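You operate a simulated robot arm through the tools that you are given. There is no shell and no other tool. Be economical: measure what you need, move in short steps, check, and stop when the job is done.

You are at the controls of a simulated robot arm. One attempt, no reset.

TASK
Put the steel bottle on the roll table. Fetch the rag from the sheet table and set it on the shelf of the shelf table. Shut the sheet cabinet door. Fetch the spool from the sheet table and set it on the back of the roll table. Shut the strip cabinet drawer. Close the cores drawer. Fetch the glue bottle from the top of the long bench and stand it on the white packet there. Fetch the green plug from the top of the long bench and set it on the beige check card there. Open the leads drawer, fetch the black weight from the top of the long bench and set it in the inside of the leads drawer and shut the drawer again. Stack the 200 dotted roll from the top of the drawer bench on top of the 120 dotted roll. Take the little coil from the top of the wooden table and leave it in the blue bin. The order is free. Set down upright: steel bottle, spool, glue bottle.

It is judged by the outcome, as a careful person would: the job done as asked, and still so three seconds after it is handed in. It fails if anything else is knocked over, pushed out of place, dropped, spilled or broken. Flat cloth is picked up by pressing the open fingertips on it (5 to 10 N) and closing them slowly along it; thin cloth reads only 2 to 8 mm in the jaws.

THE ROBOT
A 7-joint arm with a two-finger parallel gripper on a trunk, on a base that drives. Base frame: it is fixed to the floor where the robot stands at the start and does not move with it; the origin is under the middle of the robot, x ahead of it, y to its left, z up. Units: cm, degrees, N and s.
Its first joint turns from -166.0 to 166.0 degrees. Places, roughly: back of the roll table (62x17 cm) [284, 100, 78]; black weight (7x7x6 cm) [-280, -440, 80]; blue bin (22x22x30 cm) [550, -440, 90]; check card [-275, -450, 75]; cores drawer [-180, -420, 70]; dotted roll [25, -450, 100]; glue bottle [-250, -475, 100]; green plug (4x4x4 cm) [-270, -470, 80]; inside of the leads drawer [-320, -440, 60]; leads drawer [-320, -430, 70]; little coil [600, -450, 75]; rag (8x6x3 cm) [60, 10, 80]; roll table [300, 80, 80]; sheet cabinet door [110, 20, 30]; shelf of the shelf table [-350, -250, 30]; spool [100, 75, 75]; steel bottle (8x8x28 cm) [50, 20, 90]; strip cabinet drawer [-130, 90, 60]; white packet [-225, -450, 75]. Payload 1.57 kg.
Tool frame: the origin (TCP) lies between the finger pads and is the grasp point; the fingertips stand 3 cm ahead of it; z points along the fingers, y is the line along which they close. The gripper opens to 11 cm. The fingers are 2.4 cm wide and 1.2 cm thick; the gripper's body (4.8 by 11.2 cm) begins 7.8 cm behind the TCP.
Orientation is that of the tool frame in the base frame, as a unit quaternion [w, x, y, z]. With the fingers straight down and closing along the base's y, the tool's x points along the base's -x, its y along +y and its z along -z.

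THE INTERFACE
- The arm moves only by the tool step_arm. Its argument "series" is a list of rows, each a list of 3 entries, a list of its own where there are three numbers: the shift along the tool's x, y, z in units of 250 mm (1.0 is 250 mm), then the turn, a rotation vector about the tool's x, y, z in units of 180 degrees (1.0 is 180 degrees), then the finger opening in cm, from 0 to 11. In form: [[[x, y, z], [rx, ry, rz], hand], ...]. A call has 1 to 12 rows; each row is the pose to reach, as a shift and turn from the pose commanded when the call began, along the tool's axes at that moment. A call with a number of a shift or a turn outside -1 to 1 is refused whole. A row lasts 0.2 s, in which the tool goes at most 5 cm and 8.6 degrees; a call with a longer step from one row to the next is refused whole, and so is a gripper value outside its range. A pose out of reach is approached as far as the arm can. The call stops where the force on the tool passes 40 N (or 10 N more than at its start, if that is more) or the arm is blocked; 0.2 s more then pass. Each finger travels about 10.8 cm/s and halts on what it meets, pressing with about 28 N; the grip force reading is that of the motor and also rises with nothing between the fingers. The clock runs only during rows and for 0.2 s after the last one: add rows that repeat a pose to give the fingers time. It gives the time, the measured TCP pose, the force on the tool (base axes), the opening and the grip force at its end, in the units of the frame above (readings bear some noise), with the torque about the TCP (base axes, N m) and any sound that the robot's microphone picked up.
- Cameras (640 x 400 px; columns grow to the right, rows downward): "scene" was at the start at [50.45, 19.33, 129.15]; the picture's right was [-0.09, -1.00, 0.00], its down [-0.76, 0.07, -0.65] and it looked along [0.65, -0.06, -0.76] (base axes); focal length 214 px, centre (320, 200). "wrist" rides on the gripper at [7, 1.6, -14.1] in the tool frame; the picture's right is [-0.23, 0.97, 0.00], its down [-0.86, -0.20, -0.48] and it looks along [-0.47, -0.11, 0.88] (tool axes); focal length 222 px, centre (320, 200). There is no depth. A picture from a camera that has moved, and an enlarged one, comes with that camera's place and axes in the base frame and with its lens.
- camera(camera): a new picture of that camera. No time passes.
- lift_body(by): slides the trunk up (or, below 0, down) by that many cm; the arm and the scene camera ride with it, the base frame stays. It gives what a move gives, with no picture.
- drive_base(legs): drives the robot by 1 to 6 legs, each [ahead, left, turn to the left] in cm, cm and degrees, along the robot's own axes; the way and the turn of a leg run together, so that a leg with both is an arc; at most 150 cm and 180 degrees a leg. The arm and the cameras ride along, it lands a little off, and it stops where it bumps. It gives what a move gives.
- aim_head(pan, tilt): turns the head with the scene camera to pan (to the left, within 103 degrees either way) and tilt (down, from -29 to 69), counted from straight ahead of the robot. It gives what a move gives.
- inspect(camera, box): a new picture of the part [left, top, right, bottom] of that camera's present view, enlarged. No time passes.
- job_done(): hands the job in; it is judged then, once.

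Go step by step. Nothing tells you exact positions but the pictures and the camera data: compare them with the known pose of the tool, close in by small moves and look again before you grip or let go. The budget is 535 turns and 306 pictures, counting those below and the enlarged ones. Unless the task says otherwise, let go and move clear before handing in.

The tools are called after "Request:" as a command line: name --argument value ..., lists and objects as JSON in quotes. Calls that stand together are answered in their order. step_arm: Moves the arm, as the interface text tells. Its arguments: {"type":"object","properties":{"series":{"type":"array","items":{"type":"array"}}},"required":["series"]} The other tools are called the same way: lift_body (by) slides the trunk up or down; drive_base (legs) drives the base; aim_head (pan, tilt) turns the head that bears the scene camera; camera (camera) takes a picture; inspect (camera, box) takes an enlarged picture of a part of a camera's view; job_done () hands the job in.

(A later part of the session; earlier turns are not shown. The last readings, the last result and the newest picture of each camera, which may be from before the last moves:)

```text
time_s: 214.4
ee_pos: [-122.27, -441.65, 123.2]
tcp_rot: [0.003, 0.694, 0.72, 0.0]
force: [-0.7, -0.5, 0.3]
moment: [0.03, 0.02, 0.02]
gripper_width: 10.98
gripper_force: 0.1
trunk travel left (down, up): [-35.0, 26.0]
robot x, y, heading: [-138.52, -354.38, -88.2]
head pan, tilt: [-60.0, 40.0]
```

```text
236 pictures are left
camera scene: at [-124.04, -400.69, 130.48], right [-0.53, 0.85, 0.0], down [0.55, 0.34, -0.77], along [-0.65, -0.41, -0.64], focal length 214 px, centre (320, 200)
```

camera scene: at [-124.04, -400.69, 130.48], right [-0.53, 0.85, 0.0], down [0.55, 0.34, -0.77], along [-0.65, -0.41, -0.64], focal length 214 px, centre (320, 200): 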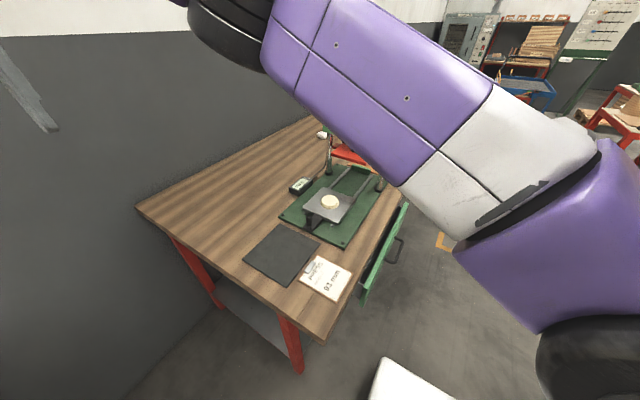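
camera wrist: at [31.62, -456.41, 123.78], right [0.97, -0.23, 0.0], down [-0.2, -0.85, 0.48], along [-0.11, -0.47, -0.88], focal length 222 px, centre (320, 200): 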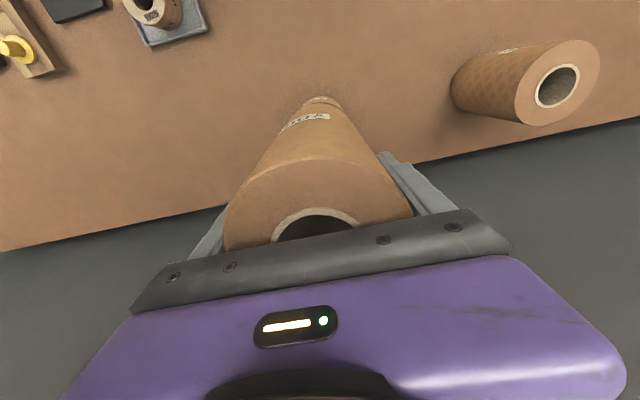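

The cores drawer stands only a few cm proud of the bench edge and will go in under the overhanging top, so I'll push its face with forward-tilted, closed fingers. I shift the base east for reach.

Request:
drive_base --legs '[[2, 24, -1.8]]'

Request:
step_arm --series '[[[0.17, -0.1, 0], [0, 0, 0], 6], [[0.34, -0.2, 0], [0, 0, 0], 3], [[0.5, -0.3, 0], [0, 0, 0], 0], [[0.66, -0.4, 0], [0, 0, 0], 0], [[0.8, -0.52, 0], [0, 0, 0], 0], [[0.8, -0.7, 0], [0, 0, 0], 0], [[0.8, -0.88, 0], [0, 0, 0], 0], [[0.8, -1.0, 0], [0, 0, 0], 0]]'

Request:
step_arm --series '[[[0.1, -0.15, 0], [0, 0, 0], 0], [[0.2, -0.3, 0], [0, 0, 0], 0], [[0.3, -0.45, 0], [0, 0, 0], 0], [[0.4, -0.6, 0], [0, 0, 0], 0], [[0.5, -0.75, 0], [0, 0, 0], 0], [[0.6, -0.9, 0], [0, 0, 0], 0], [[0.65, -1.0, 0], [0, 0, 0], 0]]'

Request:
camera --camera "scene"

```text
time_s: 216.2
ee_pos: [-101.36, -443.9, 123.14]
tcp_rot: [0.003, 0.708, 0.707, -0.001]
force: [-0.6, 0.4, 0.2]
moment: [0.01, 0.02, -0.01]
gripper_width: 11.0
gripper_force: 0.1
trunk travel left (down, up): [-35.0, 26.0]
robot x, y, heading: [-114.21, -355.95, -90.2]
head pan, tilt: [-60.0, 40.0]
```

```text
time_s: 218.0
ee_pos: [-126.24, -423.69, 123.28]
tcp_rot: [0.001, 0.707, 0.707, -0.002]
force: [0.1, 0.9, 0.2]
moment: [0.02, 0.04, -0.03]
gripper_width: 0.02
gripper_force: 21.5
trunk travel left (down, up): [-35.0, 26.0]
robot x, y, heading: [-114.3, -355.6, -89.9]
head pan, tilt: [-60.0, 40.0]
```

```text
time_s: 219.6
ee_pos: [-151.29, -407.58, 122.99]
tcp_rot: [0.002, 0.707, 0.707, -0.001]
force: [0.0, 0.1, 0.0]
moment: [0.04, -0.01, -0.01]
gripper_width: 0.0
gripper_force: 21.4
trunk travel left (down, up): [-35.0, 26.0]
robot x, y, heading: [-114.75, -355.95, -89.9]
head pan, tilt: [-60.0, 40.0]
```

```text
235 pictures are left
camera scene: at [-101.54, -402.86, 130.47], right [-0.5, 0.87, 0.0], down [0.56, 0.32, -0.77], along [-0.66, -0.38, -0.64], focal length 214 px, centre (320, 200)
```

scene: 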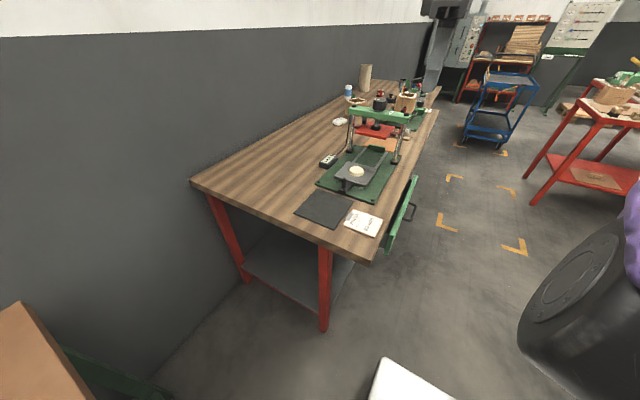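

Request:
step_arm --series '[[[0.1, -0.15, 0], [0, 0, 0], 0], [[0.2, -0.3, 0], [0, 0, 0], 0], [[0.3, -0.45, 0], [0, 0, 0], 0], [[0.4, -0.6, 0], [0, 0, 0], 0], [[0.5, -0.75, 0], [0, 0, 0], 0], [[0.6, -0.9, 0], [0, 0, 0], 0], [[0.68, -1.0, 0], [0, 0, 0], 0], [[0.68, -1.0, 0], [0, 0, 0], 0]]'

Request:
step_arm --series '[[[0, 0, 0.1], [0, -0.045, 0], 0], [[0, 0, 0.2], [0, -0.09, 0], 0], [[0, 0, 0.3], [0, -0.135, 0], 0], [[0, 0, 0.4], [0, -0.18, 0], 0], [[0, 0, 0.5], [0, -0.225, 0], 0], [[0, 0, 0.6], [0, -0.27, 0], 0], [[0, 0, 0.75], [0, -0.3, 0], 0], [[0, 0, 0.9], [0, -0.3, 0], 0], [[0, 0, 0.9], [0, -0.3, 0], 0]]'

Request:
camera --camera "scene"

Request:
camera --camera "wrist"

```text
time_s: 221.4
ee_pos: [-176.37, -389.85, 121.15]
tcp_rot: [0.016, 0.711, 0.703, 0.006]
force: [0.7, -0.4, 0.5]
moment: [0.02, -0.05, -0.03]
gripper_width: 0.0
gripper_force: 21.4
trunk travel left (down, up): [-35.0, 26.0]
robot x, y, heading: [-114.13, -356.06, -90.5]
head pan, tilt: [-60.0, 40.0]
```

```text
time_s: 223.4
ee_pos: [-176.18, -390.55, 100.32]
tcp_rot: [0.323, 0.629, 0.629, -0.322]
force: [0.4, -0.5, 0.8]
moment: [0.03, 0.01, 0.02]
gripper_width: 0.0
gripper_force: 21.2
trunk travel left (down, up): [-35.0, 26.0]
robot x, y, heading: [-113.55, -355.73, -90.3]
head pan, tilt: [-60.0, 40.0]
```

```text
234 pictures are left
camera scene: at [-101.56, -402.84, 130.48], right [-0.5, 0.87, 0.0], down [0.56, 0.32, -0.77], along [-0.66, -0.38, -0.64], focal length 214 px, centre (320, 200)
```

scene: 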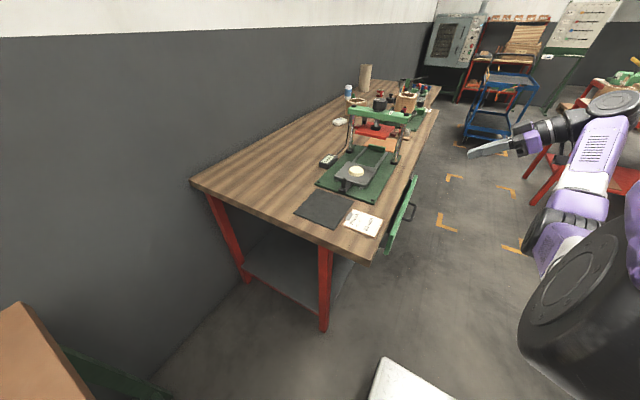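

```text
233 pictures are left
camera wrist: at [-174.63, -375.12, 102.86], right [0.97, -0.13, 0.19], down [-0.2, -0.11, 0.97], along [-0.11, -0.98, -0.13], focal length 222 px, centre (320, 200)
```

wrist: 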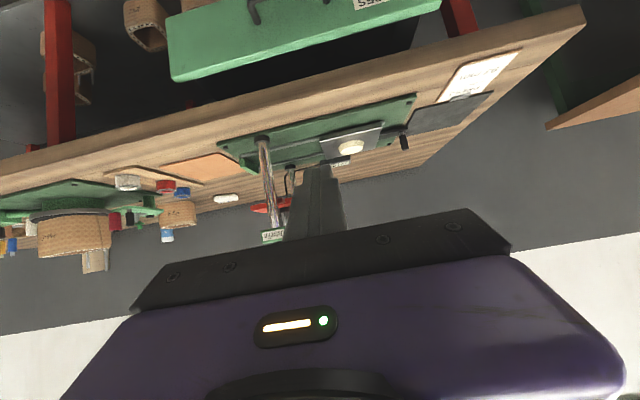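

Drawer face spans x -198..-156 with its handle near x -179, z 70. I lower the tilted fingers in front of the handle.

Request:
step_arm --series '[[[0.12, -0.01, 0.11], [0, 0, 0], 0], [[0.24, -0.02, 0.22], [0, 0, 0], 0], [[0.36, -0.03, 0.335], [0, 0, 0], 0], [[0.48, -0.03, 0.45], [0, 0, 0], 0], [[0.6, -0.03, 0.56], [0, 0, 0], 0], [[0.73, -0.03, 0.68], [0, 0, 0], 0], [[0.856, -0.03, 0.796], [0, 0, 0], 0], [[0.856, -0.03, 0.796], [0, 0, 0], 0]]'

Request:
camera --camera "wrist"

Request:
camera --camera "scene"

```text
time_s: 225.2
ee_pos: [-176.86, -394.49, 71.01]
tcp_rot: [0.322, 0.629, 0.63, -0.322]
force: [-0.3, 0.1, 0.6]
moment: [0.0, 0.02, 0.04]
gripper_width: 0.0
gripper_force: 21.3
trunk travel left (down, up): [-35.0, 26.0]
robot x, y, heading: [-114.06, -355.74, -90.5]
head pan, tilt: [-60.0, 40.0]
```

```text
232 pictures are left
camera wrist: at [-175.27, -378.98, 73.61], right [0.97, -0.13, 0.18], down [-0.2, -0.11, 0.97], along [-0.11, -0.98, -0.14], focal length 222 px, centre (320, 200)
```

wrist: 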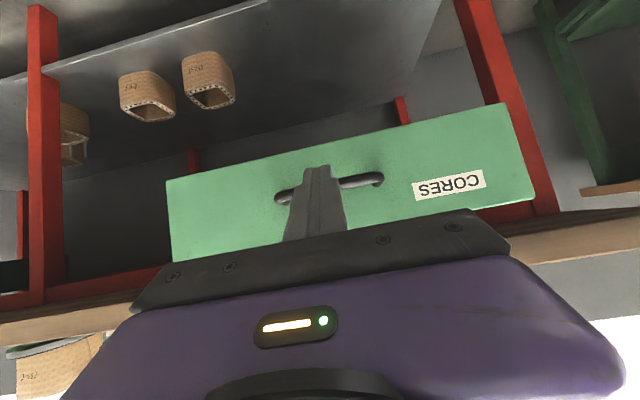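

```text
231 pictures are left
camera scene: at [-101.55, -402.84, 130.48], right [-0.5, 0.87, 0.0], down [0.56, 0.32, -0.77], along [-0.66, -0.38, -0.64], focal length 214 px, centre (320, 200)
```

scene: 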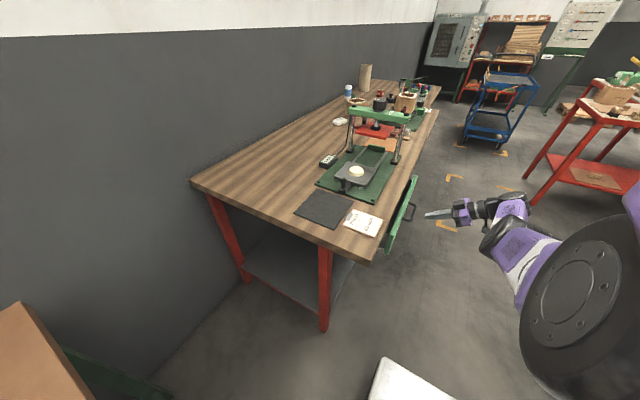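

Fingers are right in front of the handle. I push toward the bench in small steps.

Request:
step_arm --series '[[[-0.047, 0, 0.065], [0, 0, 0], 0], [[-0.094, 0, 0.13], [0, 0, 0], 0], [[-0.118, 0, 0.162], [0, 0, 0], 0], [[-0.141, 0, 0.194], [0, 0, 0], 0], [[-0.165, 0, 0.227], [0, 0, 0], 0], [[-0.188, 0, 0.259], [0, 0, 0], 0], [[-0.212, 0, 0.291], [0, 0, 0], 0], [[-0.235, 0, 0.324], [0, 0, 0], 0], [[-0.259, 0, 0.356], [0, 0, 0], 0], [[-0.282, 0, 0.388], [0, 0, 0], 0]]'

Request:
camera --camera "wrist"

Request:
camera --camera "scene"

```text
time_s: 227.4
ee_pos: [-177.01, -406.29, 71.46]
tcp_rot: [0.323, 0.63, 0.629, -0.322]
force: [0.0, 0.1, 0.1]
moment: [0.02, -0.02, -0.01]
gripper_width: 0.02
gripper_force: 21.5
trunk travel left (down, up): [-35.0, 26.0]
robot x, y, heading: [-114.31, -356.03, -90.1]
head pan, tilt: [-60.0, 40.0]
```

```text
230 pictures are left
camera wrist: at [-175.35, -390.79, 73.89], right [0.97, -0.13, 0.18], down [-0.2, -0.11, 0.97], along [-0.11, -0.98, -0.14], focal length 222 px, centre (320, 200)
```

wrist: 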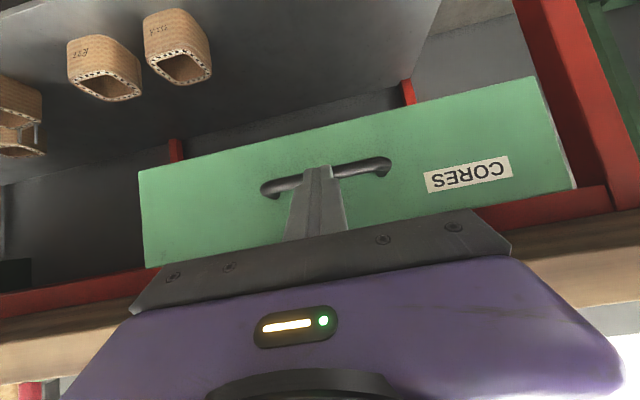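

```text
229 pictures are left
camera scene: at [-101.56, -402.84, 130.48], right [-0.5, 0.87, 0.0], down [0.56, 0.32, -0.77], along [-0.66, -0.38, -0.64], focal length 214 px, centre (320, 200)
```

scene: 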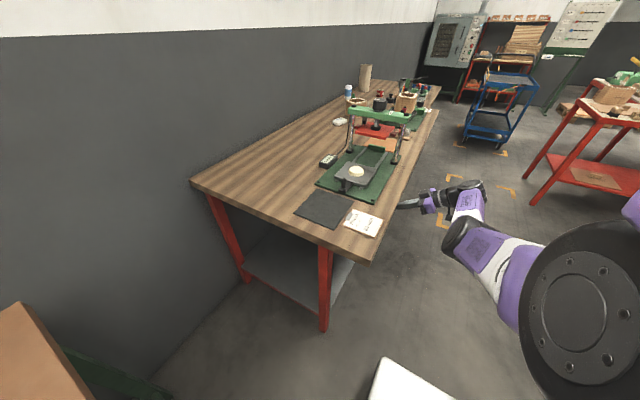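

The drawer slides smoothly. I keep pushing until it stops.

Request:
step_arm --series '[[[-0.024, 0, 0.032], [0, 0, 0], 0], [[-0.047, 0, 0.065], [0, 0, 0], 0], [[-0.071, 0, 0.097], [0, 0, 0], 0], [[-0.094, 0, 0.13], [0, 0, 0], 0], [[-0.118, 0, 0.162], [0, 0, 0], 0], [[-0.118, 0, 0.162], [0, 0, 0], 0]]'

Request:
camera --camera "wrist"

```text
time_s: 228.8
ee_pos: [-176.91, -411.37, 71.35]
tcp_rot: [0.323, 0.63, 0.628, -0.322]
force: [-0.3, 0.2, -0.2]
moment: [0.0, 0.01, -0.03]
gripper_width: 0.0
gripper_force: 21.2
trunk travel left (down, up): [-35.0, 26.0]
robot x, y, heading: [-113.79, -356.26, -90.3]
head pan, tilt: [-60.0, 40.0]
```

```text
228 pictures are left
camera wrist: at [-175.33, -395.84, 73.92], right [0.97, -0.13, 0.19], down [-0.2, -0.11, 0.97], along [-0.11, -0.98, -0.13], focal length 222 px, centre (320, 200)
```

wrist: 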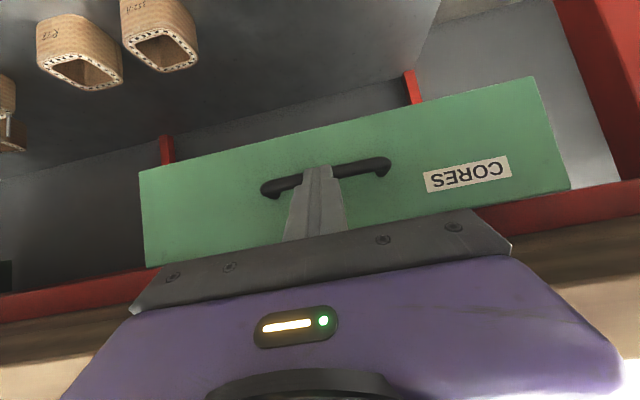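

It moves but my gripper body nears the bench edge. I back off, level the fingers to horizontal, and continue.

Request:
step_arm --series '[[[0.1, 0, -0.13], [0, 0, 0], 0], [[0.2, 0, -0.25], [0, 0, 0], 0], [[0.233, 0, -0.226], [0, -0.045, 0], 0], [[0.233, 0, -0.226], [0, -0.09, 0], 0], [[0.233, 0, -0.226], [0, -0.135, 0], 0], [[0.233, 0, -0.226], [0, -0.18, 0], 0], [[0.233, 0, -0.226], [0, -0.2, 0], 0], [[0.233, 0, -0.226], [0, -0.2, 0], 0]]'

Request:
camera --camera "wrist"

Request:
camera --camera "scene"

```text
time_s: 230.6
ee_pos: [-170.6, -403.14, 73.06]
tcp_rot: [-0.501, -0.499, -0.498, 0.502]
force: [-0.3, -0.5, 0.1]
moment: [0.04, -0.01, 0.0]
gripper_width: 0.02
gripper_force: 21.1
out of reach, approached as far as the arm can: row 4, 5, 6, 7, 8
trunk travel left (down, up): [-35.0, 26.0]
robot x, y, heading: [-114.29, -355.55, -90.0]
head pan, tilt: [-60.0, 40.0]
```

```text
227 pictures are left
camera wrist: at [-168.92, -389.1, 65.84], right [0.97, 0.0, 0.23], down [-0.2, 0.48, 0.85], along [-0.11, -0.88, 0.47], focal length 222 px, centre (320, 200)
```

wrist: 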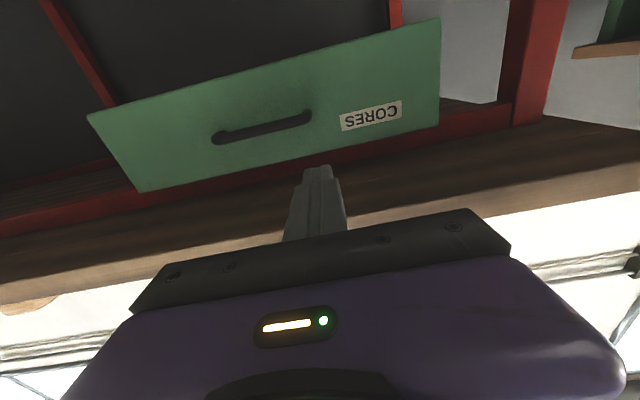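

```text
226 pictures are left
camera scene: at [-101.55, -402.83, 130.48], right [-0.5, 0.87, 0.0], down [0.56, 0.32, -0.77], along [-0.66, -0.38, -0.64], focal length 214 px, centre (320, 200)
```

scene: 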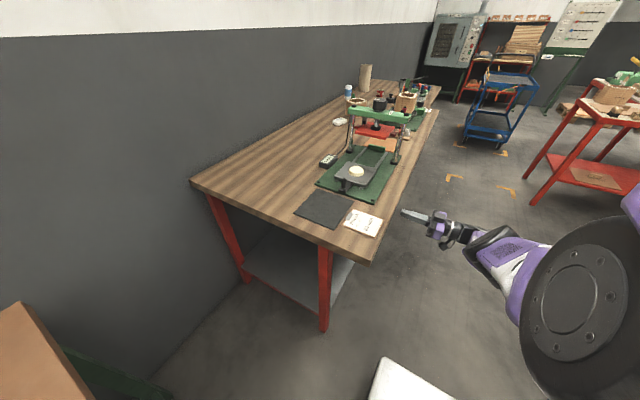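

Request:
step_arm --series '[[[0, 0, 0.1], [0, 0, 0], 0], [[0, 0, 0.2], [0, 0, 0], 0], [[0, 0, 0.28], [0, 0, 0], 0], [[0, 0, 0.32], [0, 0, 0], 0], [[0, 0, 0.36], [0, 0, 0], 0], [[0, 0, 0.4], [0, 0, 0], 0], [[0, 0, 0.44], [0, 0, 0], 0], [[0, 0, 0.48], [0, 0, 0], 0], [[0, 0, 0.52], [0, 0, 0], 0], [[0, 0, 0.56], [0, 0, 0], 0]]'

Request:
camera --camera "wrist"

```text
time_s: 232.8
ee_pos: [-170.42, -417.17, 73.24]
tcp_rot: [-0.501, -0.5, -0.497, 0.502]
force: [-1.1, -0.2, -0.9]
moment: [0.0, 0.02, -0.02]
gripper_width: 0.04
gripper_force: 21.3
trunk travel left (down, up): [-35.0, 26.0]
robot x, y, heading: [-113.8, -356.14, -89.9]
head pan, tilt: [-60.0, 40.0]
```

```text
225 pictures are left
camera wrist: at [-168.78, -403.21, 66.1], right [0.97, 0.0, 0.23], down [-0.2, 0.48, 0.85], along [-0.11, -0.88, 0.47], focal length 222 px, centre (320, 200)
```

wrist: 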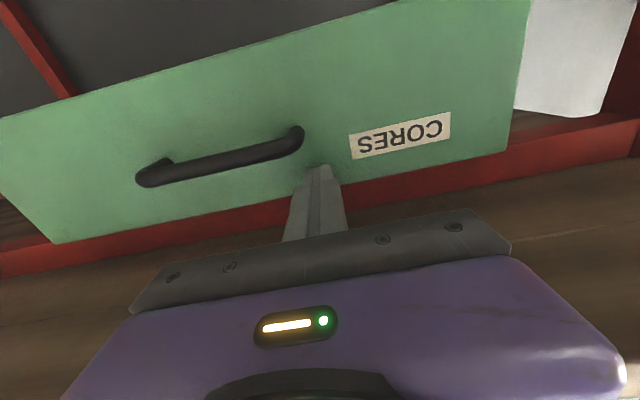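

Request:
step_arm --series '[[[0, 0, 0.03], [0, 0, 0], 0], [[0, 0, 0.06], [0, 0, 0], 0], [[0, 0, 0.09], [0, 0, 0], 0], [[0, 0, 0.12], [0, 0, 0], 0], [[0, 0, 0.15], [0, 0, 0], 0], [[0, 0, 0.18], [0, 0, 0], 0], [[0, 0, 0.21], [0, 0, 0], 0], [[0, 0, 0.24], [0, 0, 0], 0]]'

Request:
camera --camera "wrist"

```text
time_s: 233.4
ee_pos: [-170.55, -418.13, 73.08]
tcp_rot: [-0.501, -0.501, -0.496, 0.503]
force: [1.0, 5.0, 2.8]
moment: [0.0, -0.03, 0.11]
gripper_width: 0.0
gripper_force: 21.3
trunk travel left (down, up): [-35.0, 26.0]
robot x, y, heading: [-114.24, -356.0, -90.2]
head pan, tilt: [-60.0, 40.0]
stopped in row 3: the force on the tool passed its limit at 52 N (the readings are from after the stop); the commanded pose is now the measured one
```

```text
224 pictures are left
camera wrist: at [-168.76, -404.04, 66.0], right [0.97, 0.0, 0.23], down [-0.2, 0.49, 0.85], along [-0.11, -0.87, 0.47], focal length 222 px, centre (320, 200)
```

wrist: 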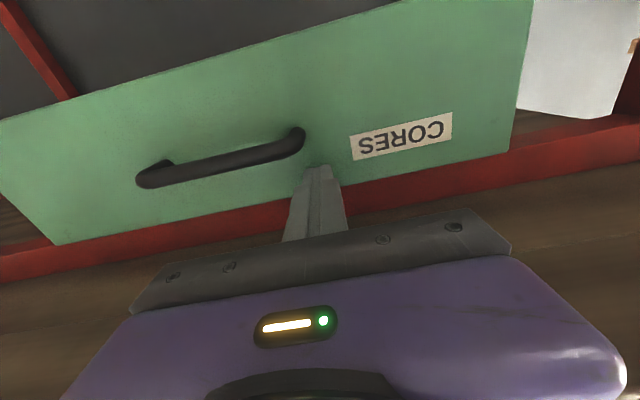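

It stopped hard at about y -421. I verify with a second push lower on the face.

Request:
step_arm --series '[[[0, 0, -0.12], [0, 0, 0], 0], [[0.12, 0.25, -0.12], [0, 0, 0], 0], [[0.12, 0.25, -0.04], [0, 0, 0], 0], [[0.12, 0.25, 0], [0, 0, 0], 0], [[0.12, 0.25, 0.03], [0, 0, 0], 0], [[0.12, 0.25, 0.06], [0, 0, 0], 0], [[0.12, 0.25, 0.09], [0, 0, 0], 0], [[0.12, 0.25, 0.12], [0, 0, 0], 0]]'

Request:
camera --camera "wrist"

```text
refused: row 2 steps farther than a row can; nothing moved
```

```text
223 pictures are left
camera wrist: at [-168.76, -404.04, 66.0], right [0.97, 0.0, 0.23], down [-0.2, 0.49, 0.85], along [-0.11, -0.87, 0.47], focal length 222 px, centre (320, 200)
```

wrist: 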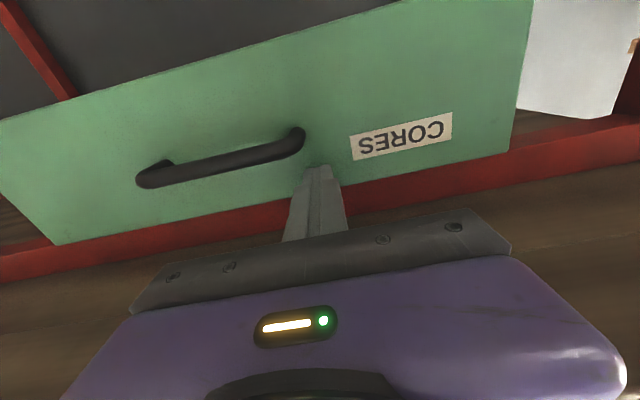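

Request:
step_arm --series '[[[0, 0, -0.1], [0, 0, 0], 0], [[0.1, 0.1, -0.12], [0, 0, 0], 0], [[0.12, 0.14, -0.04], [0, 0, 0], 0], [[0.12, 0.14, 0], [0, 0, 0], 0], [[0.12, 0.14, 0.03], [0, 0, 0], 0], [[0.12, 0.14, 0.06], [0, 0, 0], 0], [[0.12, 0.14, 0.09], [0, 0, 0], 0], [[0.12, 0.14, 0.12], [0, 0, 0], 0]]'

Request:
camera --camera "wrist"

```text
time_s: 234.6
ee_pos: [-166.9, -418.05, 69.86]
tcp_rot: [-0.501, -0.501, -0.495, 0.504]
force: [4.1, 8.7, 5.7]
moment: [-0.07, -0.07, 0.22]
gripper_width: 0.0
gripper_force: 21.0
trunk travel left (down, up): [-35.0, 26.0]
robot x, y, heading: [-113.97, -355.9, -90.4]
head pan, tilt: [-60.0, 40.0]
stopped in row 5: the force on the tool passed its limit at 54 N (the readings are from after the stop); the commanded pose is now the measured one
```

```text
222 pictures are left
camera wrist: at [-165.2, -404.06, 62.76], right [0.97, -0.01, 0.23], down [-0.2, 0.49, 0.85], along [-0.12, -0.87, 0.47], focal length 222 px, centre (320, 200)
```

wrist: 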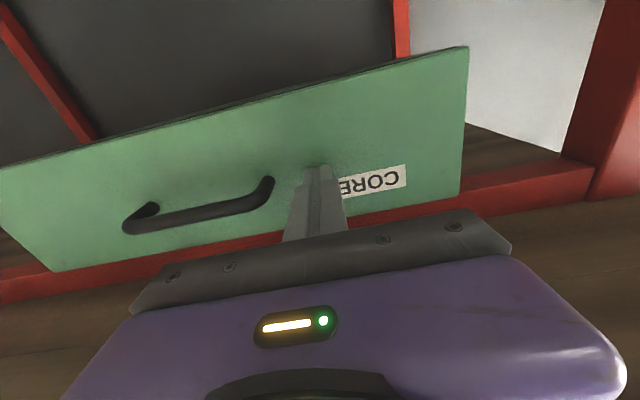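

Same stop: the cores drawer is shut. I back away, bring the tool vertical and high.

Request:
step_arm --series '[[[0, 0, -0.15], [0, 0, 0], 0], [[0, 0, -0.3], [0, 0.045, 0], 0], [[0, 0, -0.45], [0, 0.09, 0], 0], [[-0.1, 0, -0.55], [0, 0.135, 0], 0], [[-0.25, 0, -0.6], [0, 0.18, 0], 0], [[-0.4, 0, -0.6], [0, 0.225, 0], 0], [[-0.55, 0, -0.6], [0, 0.27, 0], 0], [[-0.7, 0, -0.6], [0, 0.315, 0], 0], [[-0.85, 0, -0.6], [0, 0.36, 0], 0], [[-1.0, 0, -0.6], [0, 0.405, 0], 0], [[-1.0, 0, -0.6], [0, 0.45, 0], 0], [[-1.0, 0, -0.6], [0, 0.495, 0], 0]]'

Request:
camera --camera "scene"

```text
time_s: 237.2
ee_pos: [-166.91, -402.95, 94.79]
tcp_rot: [0.009, 0.71, 0.704, -0.007]
force: [0.6, 0.3, 0.3]
moment: [0.01, 0.03, 0.01]
gripper_width: 0.0
gripper_force: 21.8
trunk travel left (down, up): [-35.0, 26.0]
robot x, y, heading: [-113.99, -355.36, -90.1]
head pan, tilt: [-60.0, 40.0]
```

```text
221 pictures are left
camera scene: at [-101.58, -402.77, 130.48], right [-0.5, 0.87, 0.0], down [0.56, 0.32, -0.77], along [-0.66, -0.38, -0.64], focal length 214 px, centre (320, 200)
```

scene: 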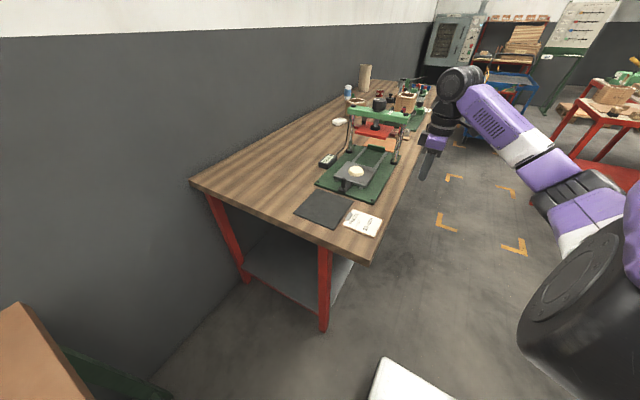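

Request:
step_arm --series '[[[0, 0, -0.18], [0, 0, 0], 3], [[0, 0, -0.36], [0, 0, 0], 6], [[0, 0, -0.54], [0, 0, 0], 9], [[0, 0, -0.72], [0, 0, 0], 9], [[0, 0, -0.9], [0, 0, 0], 9], [[-0.1, 0.1, -1.0], [0, 0, 0], 9], [[-0.22, 0.22, -1.0], [0, 0, 0], 9], [[-0.34, 0.34, -1.0], [0, 0, 0], 9], [[-0.46, 0.46, -1.0], [0, 0, 0], 9], [[-0.58, 0.58, -1.0], [0, 0, 0], 9], [[-0.7, 0.7, -1.0], [0, 0, 0], 9], [[-0.82, 0.82, -1.0], [0, 0, 0], 9]]'

Request:
drive_base --legs '[[4, 0, 0], [0, -130, 0]]'

Request:
aim_head --pan 0 --tilt 45

Request:
camera --camera "scene"

```text
time_s: 239.8
ee_pos: [-146.82, -422.99, 120.46]
tcp_rot: [0.009, 0.711, 0.703, -0.008]
force: [-1.1, 0.4, -0.7]
moment: [-0.04, -0.08, -0.02]
gripper_width: 9.0
gripper_force: 0.1
trunk travel left (down, up): [-35.0, 26.0]
robot x, y, heading: [-114.03, -355.89, -90.4]
head pan, tilt: [-60.0, 40.0]
```

```text
time_s: 246.9
ee_pos: [-278.55, -426.19, 120.39]
tcp_rot: [0.01, 0.711, 0.703, -0.007]
force: [0.1, 0.6, -0.2]
moment: [0.03, 0.0, -0.01]
gripper_width: 9.01
gripper_force: 0.0
trunk travel left (down, up): [-35.0, 26.0]
robot x, y, heading: [-245.95, -359.22, -90.3]
head pan, tilt: [-60.0, 40.0]
```

```text
time_s: 248.2
ee_pos: [-278.57, -426.34, 120.48]
tcp_rot: [0.008, 0.712, 0.702, -0.007]
force: [0.4, -0.6, -0.3]
moment: [-0.01, -0.03, -0.02]
gripper_width: 8.98
gripper_force: 0.1
trunk travel left (down, up): [-35.0, 26.0]
robot x, y, heading: [-245.84, -359.19, -90.3]
head pan, tilt: [0.0, 45.0]
```

```text
220 pictures are left
camera scene: at [-226.07, -410.09, 129.75], right [-1.0, 0.01, 0.0], down [0.0, 0.71, -0.71], along [0.0, -0.71, -0.71], focal length 214 px, centre (320, 200)
```

scene: 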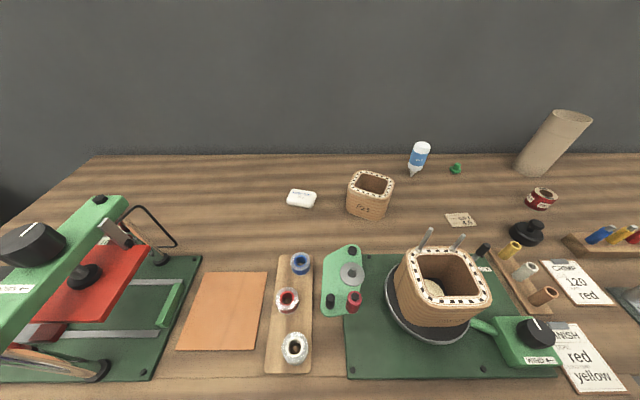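

Request:
inspect --camera "scene" --box '[270, 120, 590, 260]'

Request:
inspect --camera "scene" --box '[380, 130, 480, 200]'

```text
2.00 times, centred on (430, 190) of scene
camera zoom: at [-226.07, -410.09, 129.75], right [-1.0, 0.01, 0.0], down [0.0, 0.71, -0.71], along [0.0, -0.71, -0.71], focal length 429 px, centre (100, 220)
```

zoom: 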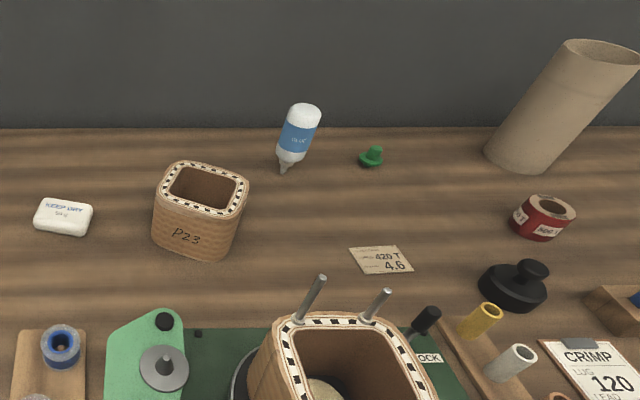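

```text
5.71 times, centred on (430, 165) of scene
camera zoom: at [-226.07, -410.09, 129.75], right [-1.0, 0.01, 0.0], down [0.0, 0.71, -0.71], along [0.0, -0.71, -0.71], focal length 1226 px, centre (-309, 400)
```

zoom: 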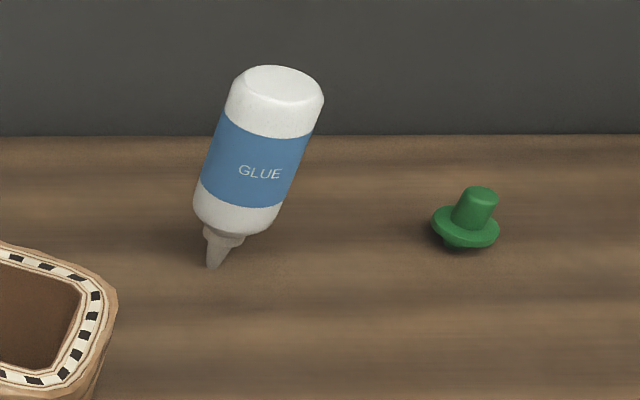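

The glue bottle stands (nozzle down, label upright) near [-259.5,-472], the plug near [-278,-476], card near [-268,-451], weight near [-283,-445], packet near [-220,-458]. I move the base closer for reach.

Request:
drive_base --legs '[[0, -23, 0], [21, 0, 0]]'

Request:
aim_head --pan 0 --tilt 50

Request:
camera --camera "scene"

Request:
camera --camera "wrist"

```text
time_s: 251.2
ee_pos: [-301.66, -447.03, 120.39]
tcp_rot: [0.009, 0.71, 0.705, -0.007]
force: [0.2, 0.3, -0.1]
moment: [0.03, -0.01, 0.01]
gripper_width: 9.02
gripper_force: 0.1
trunk travel left (down, up): [-35.0, 26.0]
robot x, y, heading: [-269.36, -379.77, -90.3]
head pan, tilt: [0.0, 45.0]
```

```text
time_s: 251.8
ee_pos: [-301.67, -447.17, 120.31]
tcp_rot: [0.009, 0.71, 0.704, -0.007]
force: [0.0, -0.2, 0.7]
moment: [0.0, -0.02, 0.02]
gripper_width: 8.99
gripper_force: 0.1
trunk travel left (down, up): [-35.0, 26.0]
robot x, y, heading: [-269.14, -379.79, -89.9]
head pan, tilt: [0.0, 50.0]
```

```text
217 pictures are left
camera scene: at [-249.23, -430.43, 129.07], right [-1.0, 0.0, 0.0], down [0.0, 0.77, -0.64], along [0.0, -0.64, -0.77], focal length 214 px, centre (320, 200)
```

scene: 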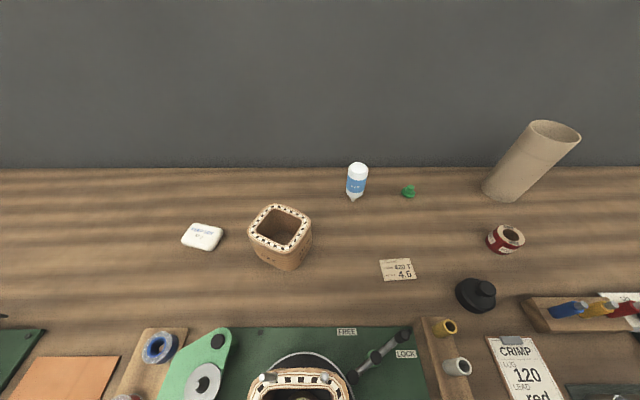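

```text
216 pictures are left
camera wrist: at [-300.11, -439.89, 134.34], right [0.97, -0.24, 0.01], down [-0.21, -0.84, 0.5], along [-0.11, -0.49, -0.87], focal length 222 px, centre (320, 200)
```

wrist: 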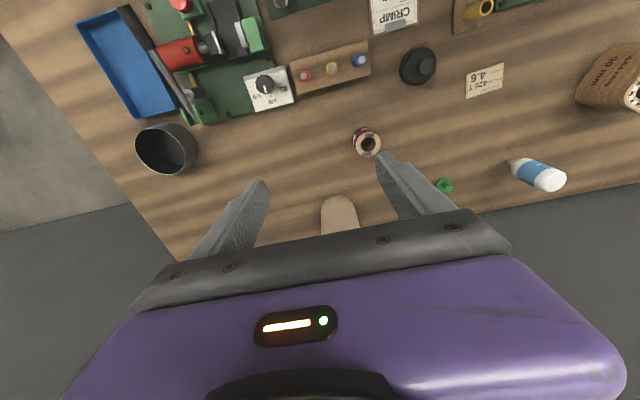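

Triangulated: glue [-258.3,-470.1] (top 93), plug [-274.6,-472.1], weight knob [-281,-443.6,86.5], card [-267,-450]. First the glue bottle: I move above it.

Request:
step_arm --series '[[[-0.08, 0.16, 0], [0, 0.007, 0], 9], [[-0.16, 0.32, 0], [0, 0.007, 0], 9], [[-0.24, 0.48, 0], [0, 0.007, 0], 9], [[-0.32, 0.64, 0], [0, 0.007, 0], 9], [[-0.4, 0.8, 0], [0, 0.007, 0], 9], [[-0.48, 0.96, 0], [0, 0.007, 0], 9], [[-0.48, 0.96, 0], [0, 0.007, 0], 9]]'

Request:
step_arm --series '[[[-0.08, 0.16, 0], [0, 0, 0], 9], [[-0.16, 0.32, 0], [0, 0, 0], 9], [[-0.24, 0.48, 0], [0, 0, 0], 9], [[-0.32, 0.64, 0], [0, 0, 0], 9], [[-0.42, 0.77, 0], [0, 0, 0], 9], [[-0.42, 0.77, 0.18], [0, 0, 0], 9], [[-0.42, 0.77, 0.36], [0, 0, 0], 9], [[-0.42, 0.77, 0.54], [0, 0, 0], 9], [[-0.42, 0.77, 0.62], [0, 0, 0], 9], [[-0.42, 0.77, 0.62], [0, 0, 0], 9]]'

Request:
camera --camera "wrist"

Request:
camera --camera "scene"

```text
time_s: 253.4
ee_pos: [-277.79, -459.35, 120.79]
tcp_rot: [0.003, 0.71, 0.704, 0.001]
force: [0.7, 0.7, -0.8]
moment: [-0.01, 0.0, 0.02]
gripper_width: 9.02
gripper_force: 0.0
trunk travel left (down, up): [-35.0, 26.0]
robot x, y, heading: [-268.93, -379.84, -90.1]
head pan, tilt: [0.0, 50.0]
```

```text
time_s: 255.6
ee_pos: [-258.74, -470.27, 105.42]
tcp_rot: [0.002, 0.71, 0.704, 0.001]
force: [0.5, -0.3, 0.2]
moment: [0.0, -0.01, 0.01]
gripper_width: 9.01
gripper_force: 0.0
trunk travel left (down, up): [-35.0, 26.0]
robot x, y, heading: [-268.97, -380.22, -90.2]
head pan, tilt: [0.0, 50.0]
```

```text
215 pictures are left
camera wrist: at [-257.12, -463.25, 119.37], right [0.97, -0.24, 0.0], down [-0.21, -0.85, 0.48], along [-0.11, -0.47, -0.88], focal length 222 px, centre (320, 200)
```

wrist: 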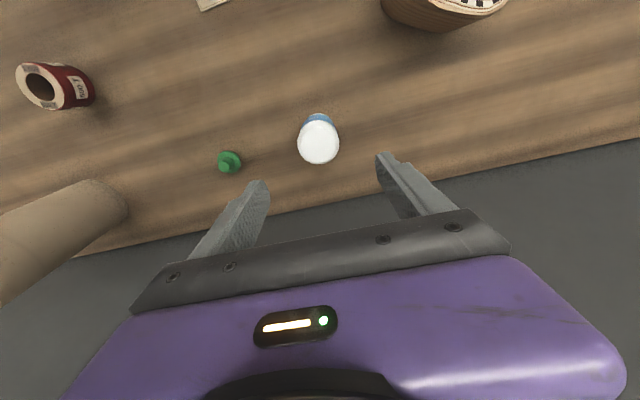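

```text
214 pictures are left
camera scene: at [-249.22, -430.42, 129.06], right [-1.0, 0.0, 0.0], down [0.0, 0.77, -0.64], along [0.0, -0.64, -0.77], focal length 214 px, centre (320, 200)
```

scene: 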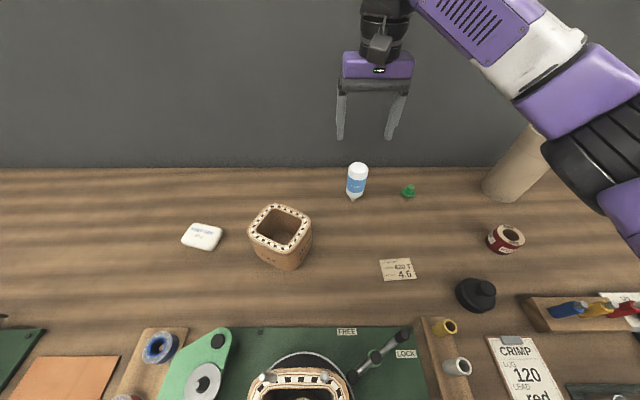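

Request:
step_arm --series '[[[0.016, 0, 0.18], [0, 0, 0], 9], [[0.016, 0, 0.36], [0, 0, 0], 9], [[0.016, 0, 0.5], [0, 0, 0], 9], [[0.016, 0, 0.68], [0, 0, 0], 9], [[0.016, 0, 0.68], [0, 0, 0], 9]]'

Request:
camera --camera "wrist"

Request:
camera --camera "scene"

```text
time_s: 256.8
ee_pos: [-258.58, -469.56, 88.36]
tcp_rot: [0.002, 0.71, 0.704, 0.0]
force: [0.2, -0.3, -0.6]
moment: [-0.02, -0.02, -0.01]
gripper_width: 9.0
gripper_force: 0.0
trunk travel left (down, up): [-35.0, 26.0]
robot x, y, heading: [-269.08, -380.17, -90.2]
head pan, tilt: [0.0, 50.0]
```

```text
213 pictures are left
camera wrist: at [-256.92, -462.66, 102.47], right [0.97, -0.24, 0.0], down [-0.21, -0.85, 0.48], along [-0.11, -0.47, -0.88], focal length 222 px, centre (320, 200)
```

wrist: 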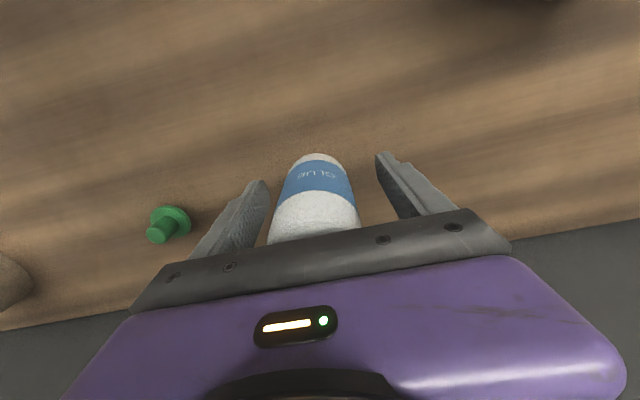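

```text
212 pictures are left
camera scene: at [-249.23, -430.42, 129.06], right [-1.0, 0.0, 0.0], down [0.0, 0.77, -0.64], along [0.0, -0.64, -0.77], focal length 214 px, centre (320, 200)
```

scene: 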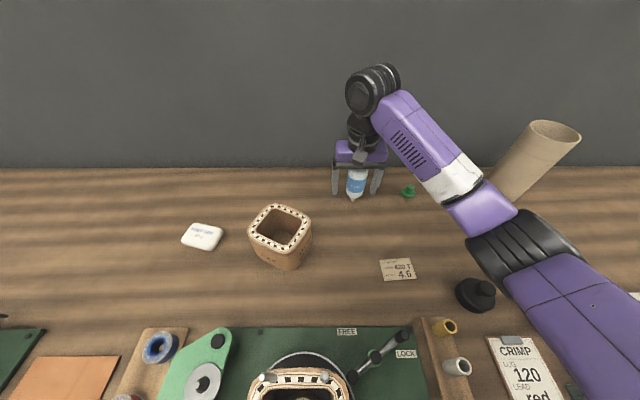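

I centre 0.4 cm and close slowly on the glue bottle.

Request:
step_arm --series '[[[0, -0.014, 0], [0, 0, 0], 9], [[0, -0.014, 0], [0, 0, 0], 8], [[0, -0.014, 0], [0, 0, 0], 7], [[0, -0.014, 0], [0, 0, 0], 6.2], [[0, -0.014, 0], [0, 0, 0], 5.6], [[0, -0.014, 0], [0, 0, 0], 5.0], [[0, -0.014, 0], [0, 0, 0], 4.4], [[0, -0.014, 0], [0, 0, 0], 3.5], [[0, -0.014, 0], [0, 0, 0], 3.5]]'

Request:
camera --camera "wrist"

Request:
inspect --camera "scene" --box '[300, 110, 420, 220]'

```text
time_s: 258.8
ee_pos: [-258.97, -469.58, 88.42]
tcp_rot: [0.002, 0.71, 0.704, -0.001]
force: [0.1, 0.6, -0.1]
moment: [-0.01, 0.02, -0.01]
gripper_width: 4.67
gripper_force: 28.1
trunk travel left (down, up): [-35.0, 26.0]
robot x, y, heading: [-268.56, -379.88, -90.4]
head pan, tilt: [0.0, 50.0]
```

```text
211 pictures are left
camera wrist: at [-257.28, -462.67, 102.44], right [0.97, -0.24, 0.0], down [-0.21, -0.85, 0.48], along [-0.11, -0.47, -0.88], focal length 222 px, centre (320, 200)
```

wrist: 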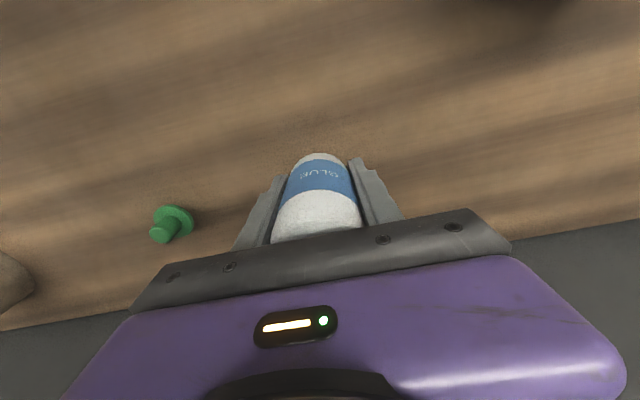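

```text
3.64 times, centred on (360, 165) of scene
camera zoom: at [-249.22, -430.43, 129.06], right [-1.0, 0.0, 0.0], down [0.0, 0.77, -0.64], along [0.0, -0.64, -0.77], focal length 780 px, centre (174, 327)
```

zoom: 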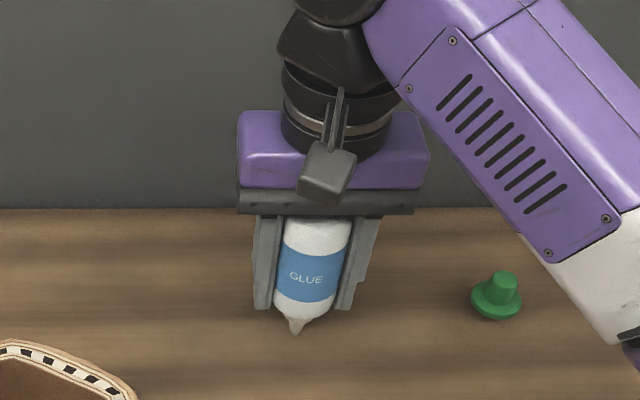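

Held (4.67). I lift and carry it over the white packet.

Request:
step_arm --series '[[[0, 0, -0.1], [0, 0, 0], 3.5], [[0, 0, -0.28], [0, 0, 0], 3.5], [[0, 0, -0.46], [0, 0, 0], 3.5], [[0, 0, -0.64], [0, 0, 0], 3.5], [[0.04, 0.16, -0.74], [0, 0, 0], 3.5], [[0.08, 0.32, -0.74], [0, 0, 0], 3.5], [[0.12, 0.48, -0.74], [0, 0, 0], 3.5], [[0.16, 0.64, -0.74], [0, 0, 0], 3.5], [[0.2, 0.8, -0.74], [0, 0, 0], 3.5], [[0.24, 0.96, -0.74], [0, 0, 0], 3.5], [[0.24, 0.96, -0.74], [0, 0, 0], 3.5]]'

Request:
step_arm --series '[[[0.06, 0.15, 0], [0, 0, 0], 3.5], [[0.12, 0.3, 0], [0, 0, 0], 3.5], [[0.18, 0.45, 0], [0, 0, 0], 3.5], [[0.22, 0.6, 0], [0, 0, 0], 3.5], [[0.22, 0.6, 0], [0, 0, 0], 3.5]]'

Request:
camera --camera "wrist"

Request:
camera --camera "scene"

```text
time_s: 261.2
ee_pos: [-234.7, -463.87, 107.0]
tcp_rot: [0.002, 0.711, 0.704, 0.001]
force: [-0.5, -0.2, -0.4]
moment: [0.0, 0.0, 0.0]
gripper_width: 4.68
gripper_force: 28.4
trunk travel left (down, up): [-35.0, 26.0]
robot x, y, heading: [-269.06, -380.21, -90.1]
head pan, tilt: [0.0, 50.0]
```

```text
time_s: 262.4
ee_pos: [-219.72, -458.39, 107.09]
tcp_rot: [0.002, 0.71, 0.704, 0.001]
force: [-0.9, 0.2, -1.5]
moment: [-0.02, -0.01, 0.03]
gripper_width: 4.67
gripper_force: 28.1
trunk travel left (down, up): [-35.0, 26.0]
robot x, y, heading: [-269.37, -380.23, -90.2]
head pan, tilt: [0.0, 50.0]
```

```text
209 pictures are left
camera wrist: at [-218.14, -451.45, 121.09], right [0.97, -0.24, 0.0], down [-0.21, -0.85, 0.48], along [-0.11, -0.47, -0.88], focal length 222 px, centre (320, 200)
```

wrist: 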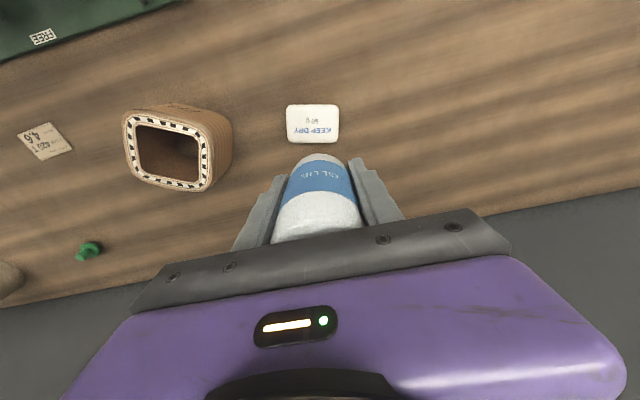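

```text
208 pictures are left
camera scene: at [-249.21, -430.42, 129.06], right [-1.0, 0.0, 0.0], down [0.0, 0.77, -0.64], along [0.0, -0.64, -0.77], focal length 214 px, centre (320, 200)
```

scene: 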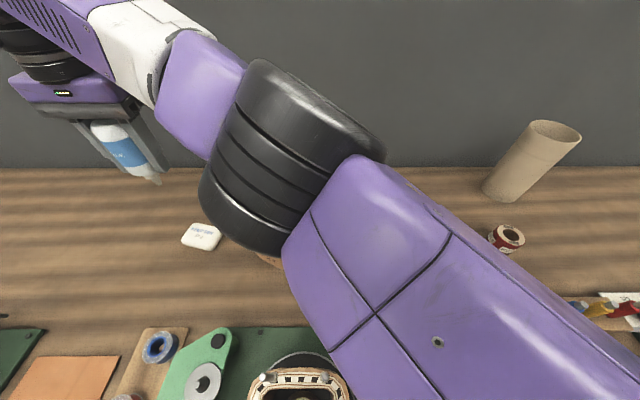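

To keep the elbow well above the items on the bench I raise the trunk 15 cm before lowering the bottle.

Request:
lift_body --by 15

Request:
step_arm --series '[[[0, 0, 0.18], [0, 0, 0], 3.5], [[0, 0, 0.36], [0, 0, 0], 3.5], [[0, 0, 0.54], [0, 0, 0], 3.5], [[0, 0, 0.72], [0, 0, 0], 3.5], [[0, 0, 0.9], [0, 0, 0], 3.5], [[0, 0, 0.9], [0, 0, 0], 3.5]]'

Request:
aim_head --pan 10 --tilt 55

Request:
camera --camera "scene"

Request:
camera --camera "wrist"

```text
time_s: 264.2
ee_pos: [-219.82, -458.29, 122.08]
tcp_rot: [0.002, 0.71, 0.704, 0.0]
force: [0.3, -0.2, -1.8]
moment: [-0.02, 0.0, -0.02]
gripper_width: 4.67
gripper_force: 28.1
trunk travel left (down, up): [-50.0, 11.0]
robot x, y, heading: [-269.08, -380.11, -90.3]
head pan, tilt: [0.0, 50.0]
```

```text
time_s: 265.6
ee_pos: [-219.77, -458.44, 99.42]
tcp_rot: [0.002, 0.711, 0.704, 0.001]
force: [0.3, -0.1, -1.4]
moment: [0.0, -0.02, -0.01]
gripper_width: 4.68
gripper_force: 28.0
trunk travel left (down, up): [-50.0, 11.0]
robot x, y, heading: [-269.14, -380.25, -90.4]
head pan, tilt: [0.0, 50.0]
```

```text
time_s: 266.3
ee_pos: [-219.68, -458.31, 99.59]
tcp_rot: [0.002, 0.711, 0.704, 0.001]
force: [-0.6, -0.2, -1.8]
moment: [-0.01, -0.01, 0.03]
gripper_width: 4.65
gripper_force: 28.2
trunk travel left (down, up): [-50.0, 11.0]
robot x, y, heading: [-269.15, -379.91, -90.1]
head pan, tilt: [10.0, 55.0]
```

```text
207 pictures are left
camera scene: at [-247.96, -429.84, 143.41], right [-0.99, -0.17, 0.0], down [-0.14, 0.81, -0.57], along [0.1, -0.57, -0.82], focal length 214 px, centre (320, 200)
```

scene: 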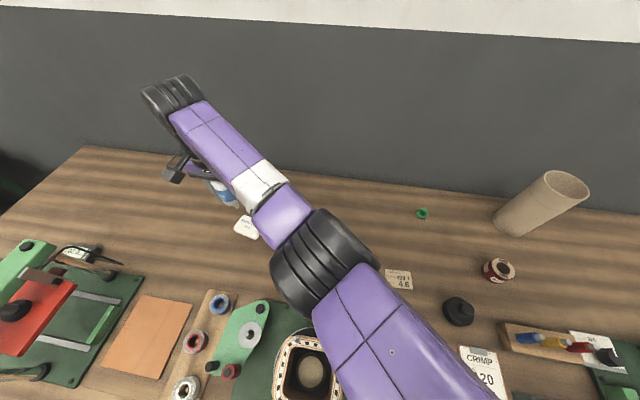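

```text
206 pictures are left
camera wrist: at [-218.13, -451.37, 113.58], right [0.97, -0.24, 0.0], down [-0.21, -0.85, 0.48], along [-0.11, -0.47, -0.88], focal length 222 px, centre (320, 200)
```

wrist: 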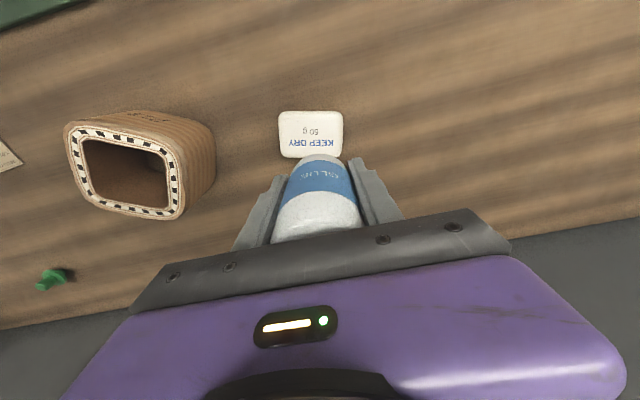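

Request:
step_arm --series '[[[0.028, -0.03, 0.12], [0, 0, 0], 3.5], [[0.028, -0.03, 0.24], [0, 0, 0], 3.5], [[0.028, -0.03, 0.24], [0, 0, 0], 3.5]]'

Request:
camera --camera "wrist"

Request:
aim_head --pan 40 --tilt 45

Request:
camera --camera "scene"

```text
time_s: 267.1
ee_pos: [-220.52, -457.72, 93.65]
tcp_rot: [0.002, 0.71, 0.704, 0.001]
force: [0.5, 0.4, -1.3]
moment: [0.02, 0.0, 0.02]
gripper_width: 4.66
gripper_force: 27.6
trunk travel left (down, up): [-50.0, 11.0]
robot x, y, heading: [-268.95, -379.93, -90.4]
head pan, tilt: [10.0, 55.0]
```

```text
205 pictures are left
camera wrist: at [-218.89, -450.78, 107.66], right [0.97, -0.24, 0.0], down [-0.21, -0.85, 0.48], along [-0.11, -0.47, -0.88], focal length 222 px, centre (320, 200)
```

wrist: 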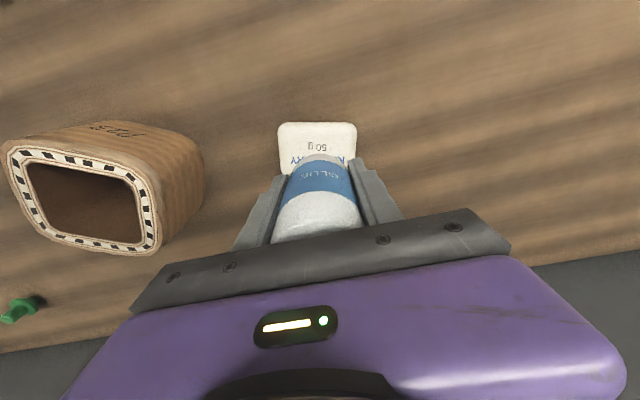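

```text
time_s: 268.1
ee_pos: [-220.59, -457.72, 93.67]
tcp_rot: [0.002, 0.71, 0.705, 0.0]
force: [0.0, -0.1, -1.5]
moment: [0.0, 0.03, 0.01]
gripper_width: 4.7
gripper_force: 27.9
trunk travel left (down, up): [-50.0, 11.0]
robot x, y, heading: [-269.19, -379.7, -90.5]
head pan, tilt: [40.0, 45.0]
```

```text
204 pictures are left
camera scene: at [-243.99, -428.99, 144.75], right [-0.77, -0.64, 0.0], down [-0.45, 0.54, -0.71], along [0.45, -0.54, -0.71], focal length 214 px, centre (320, 200)
```

scene: 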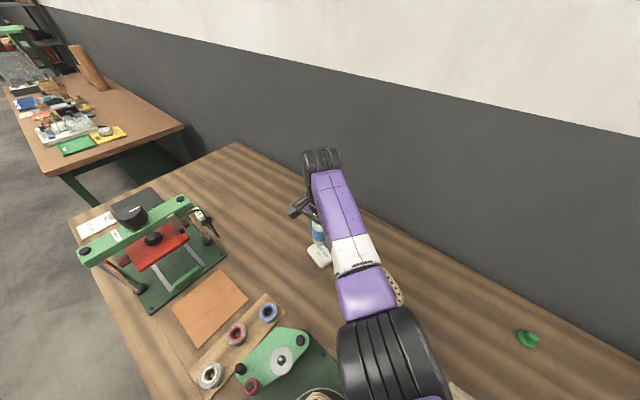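

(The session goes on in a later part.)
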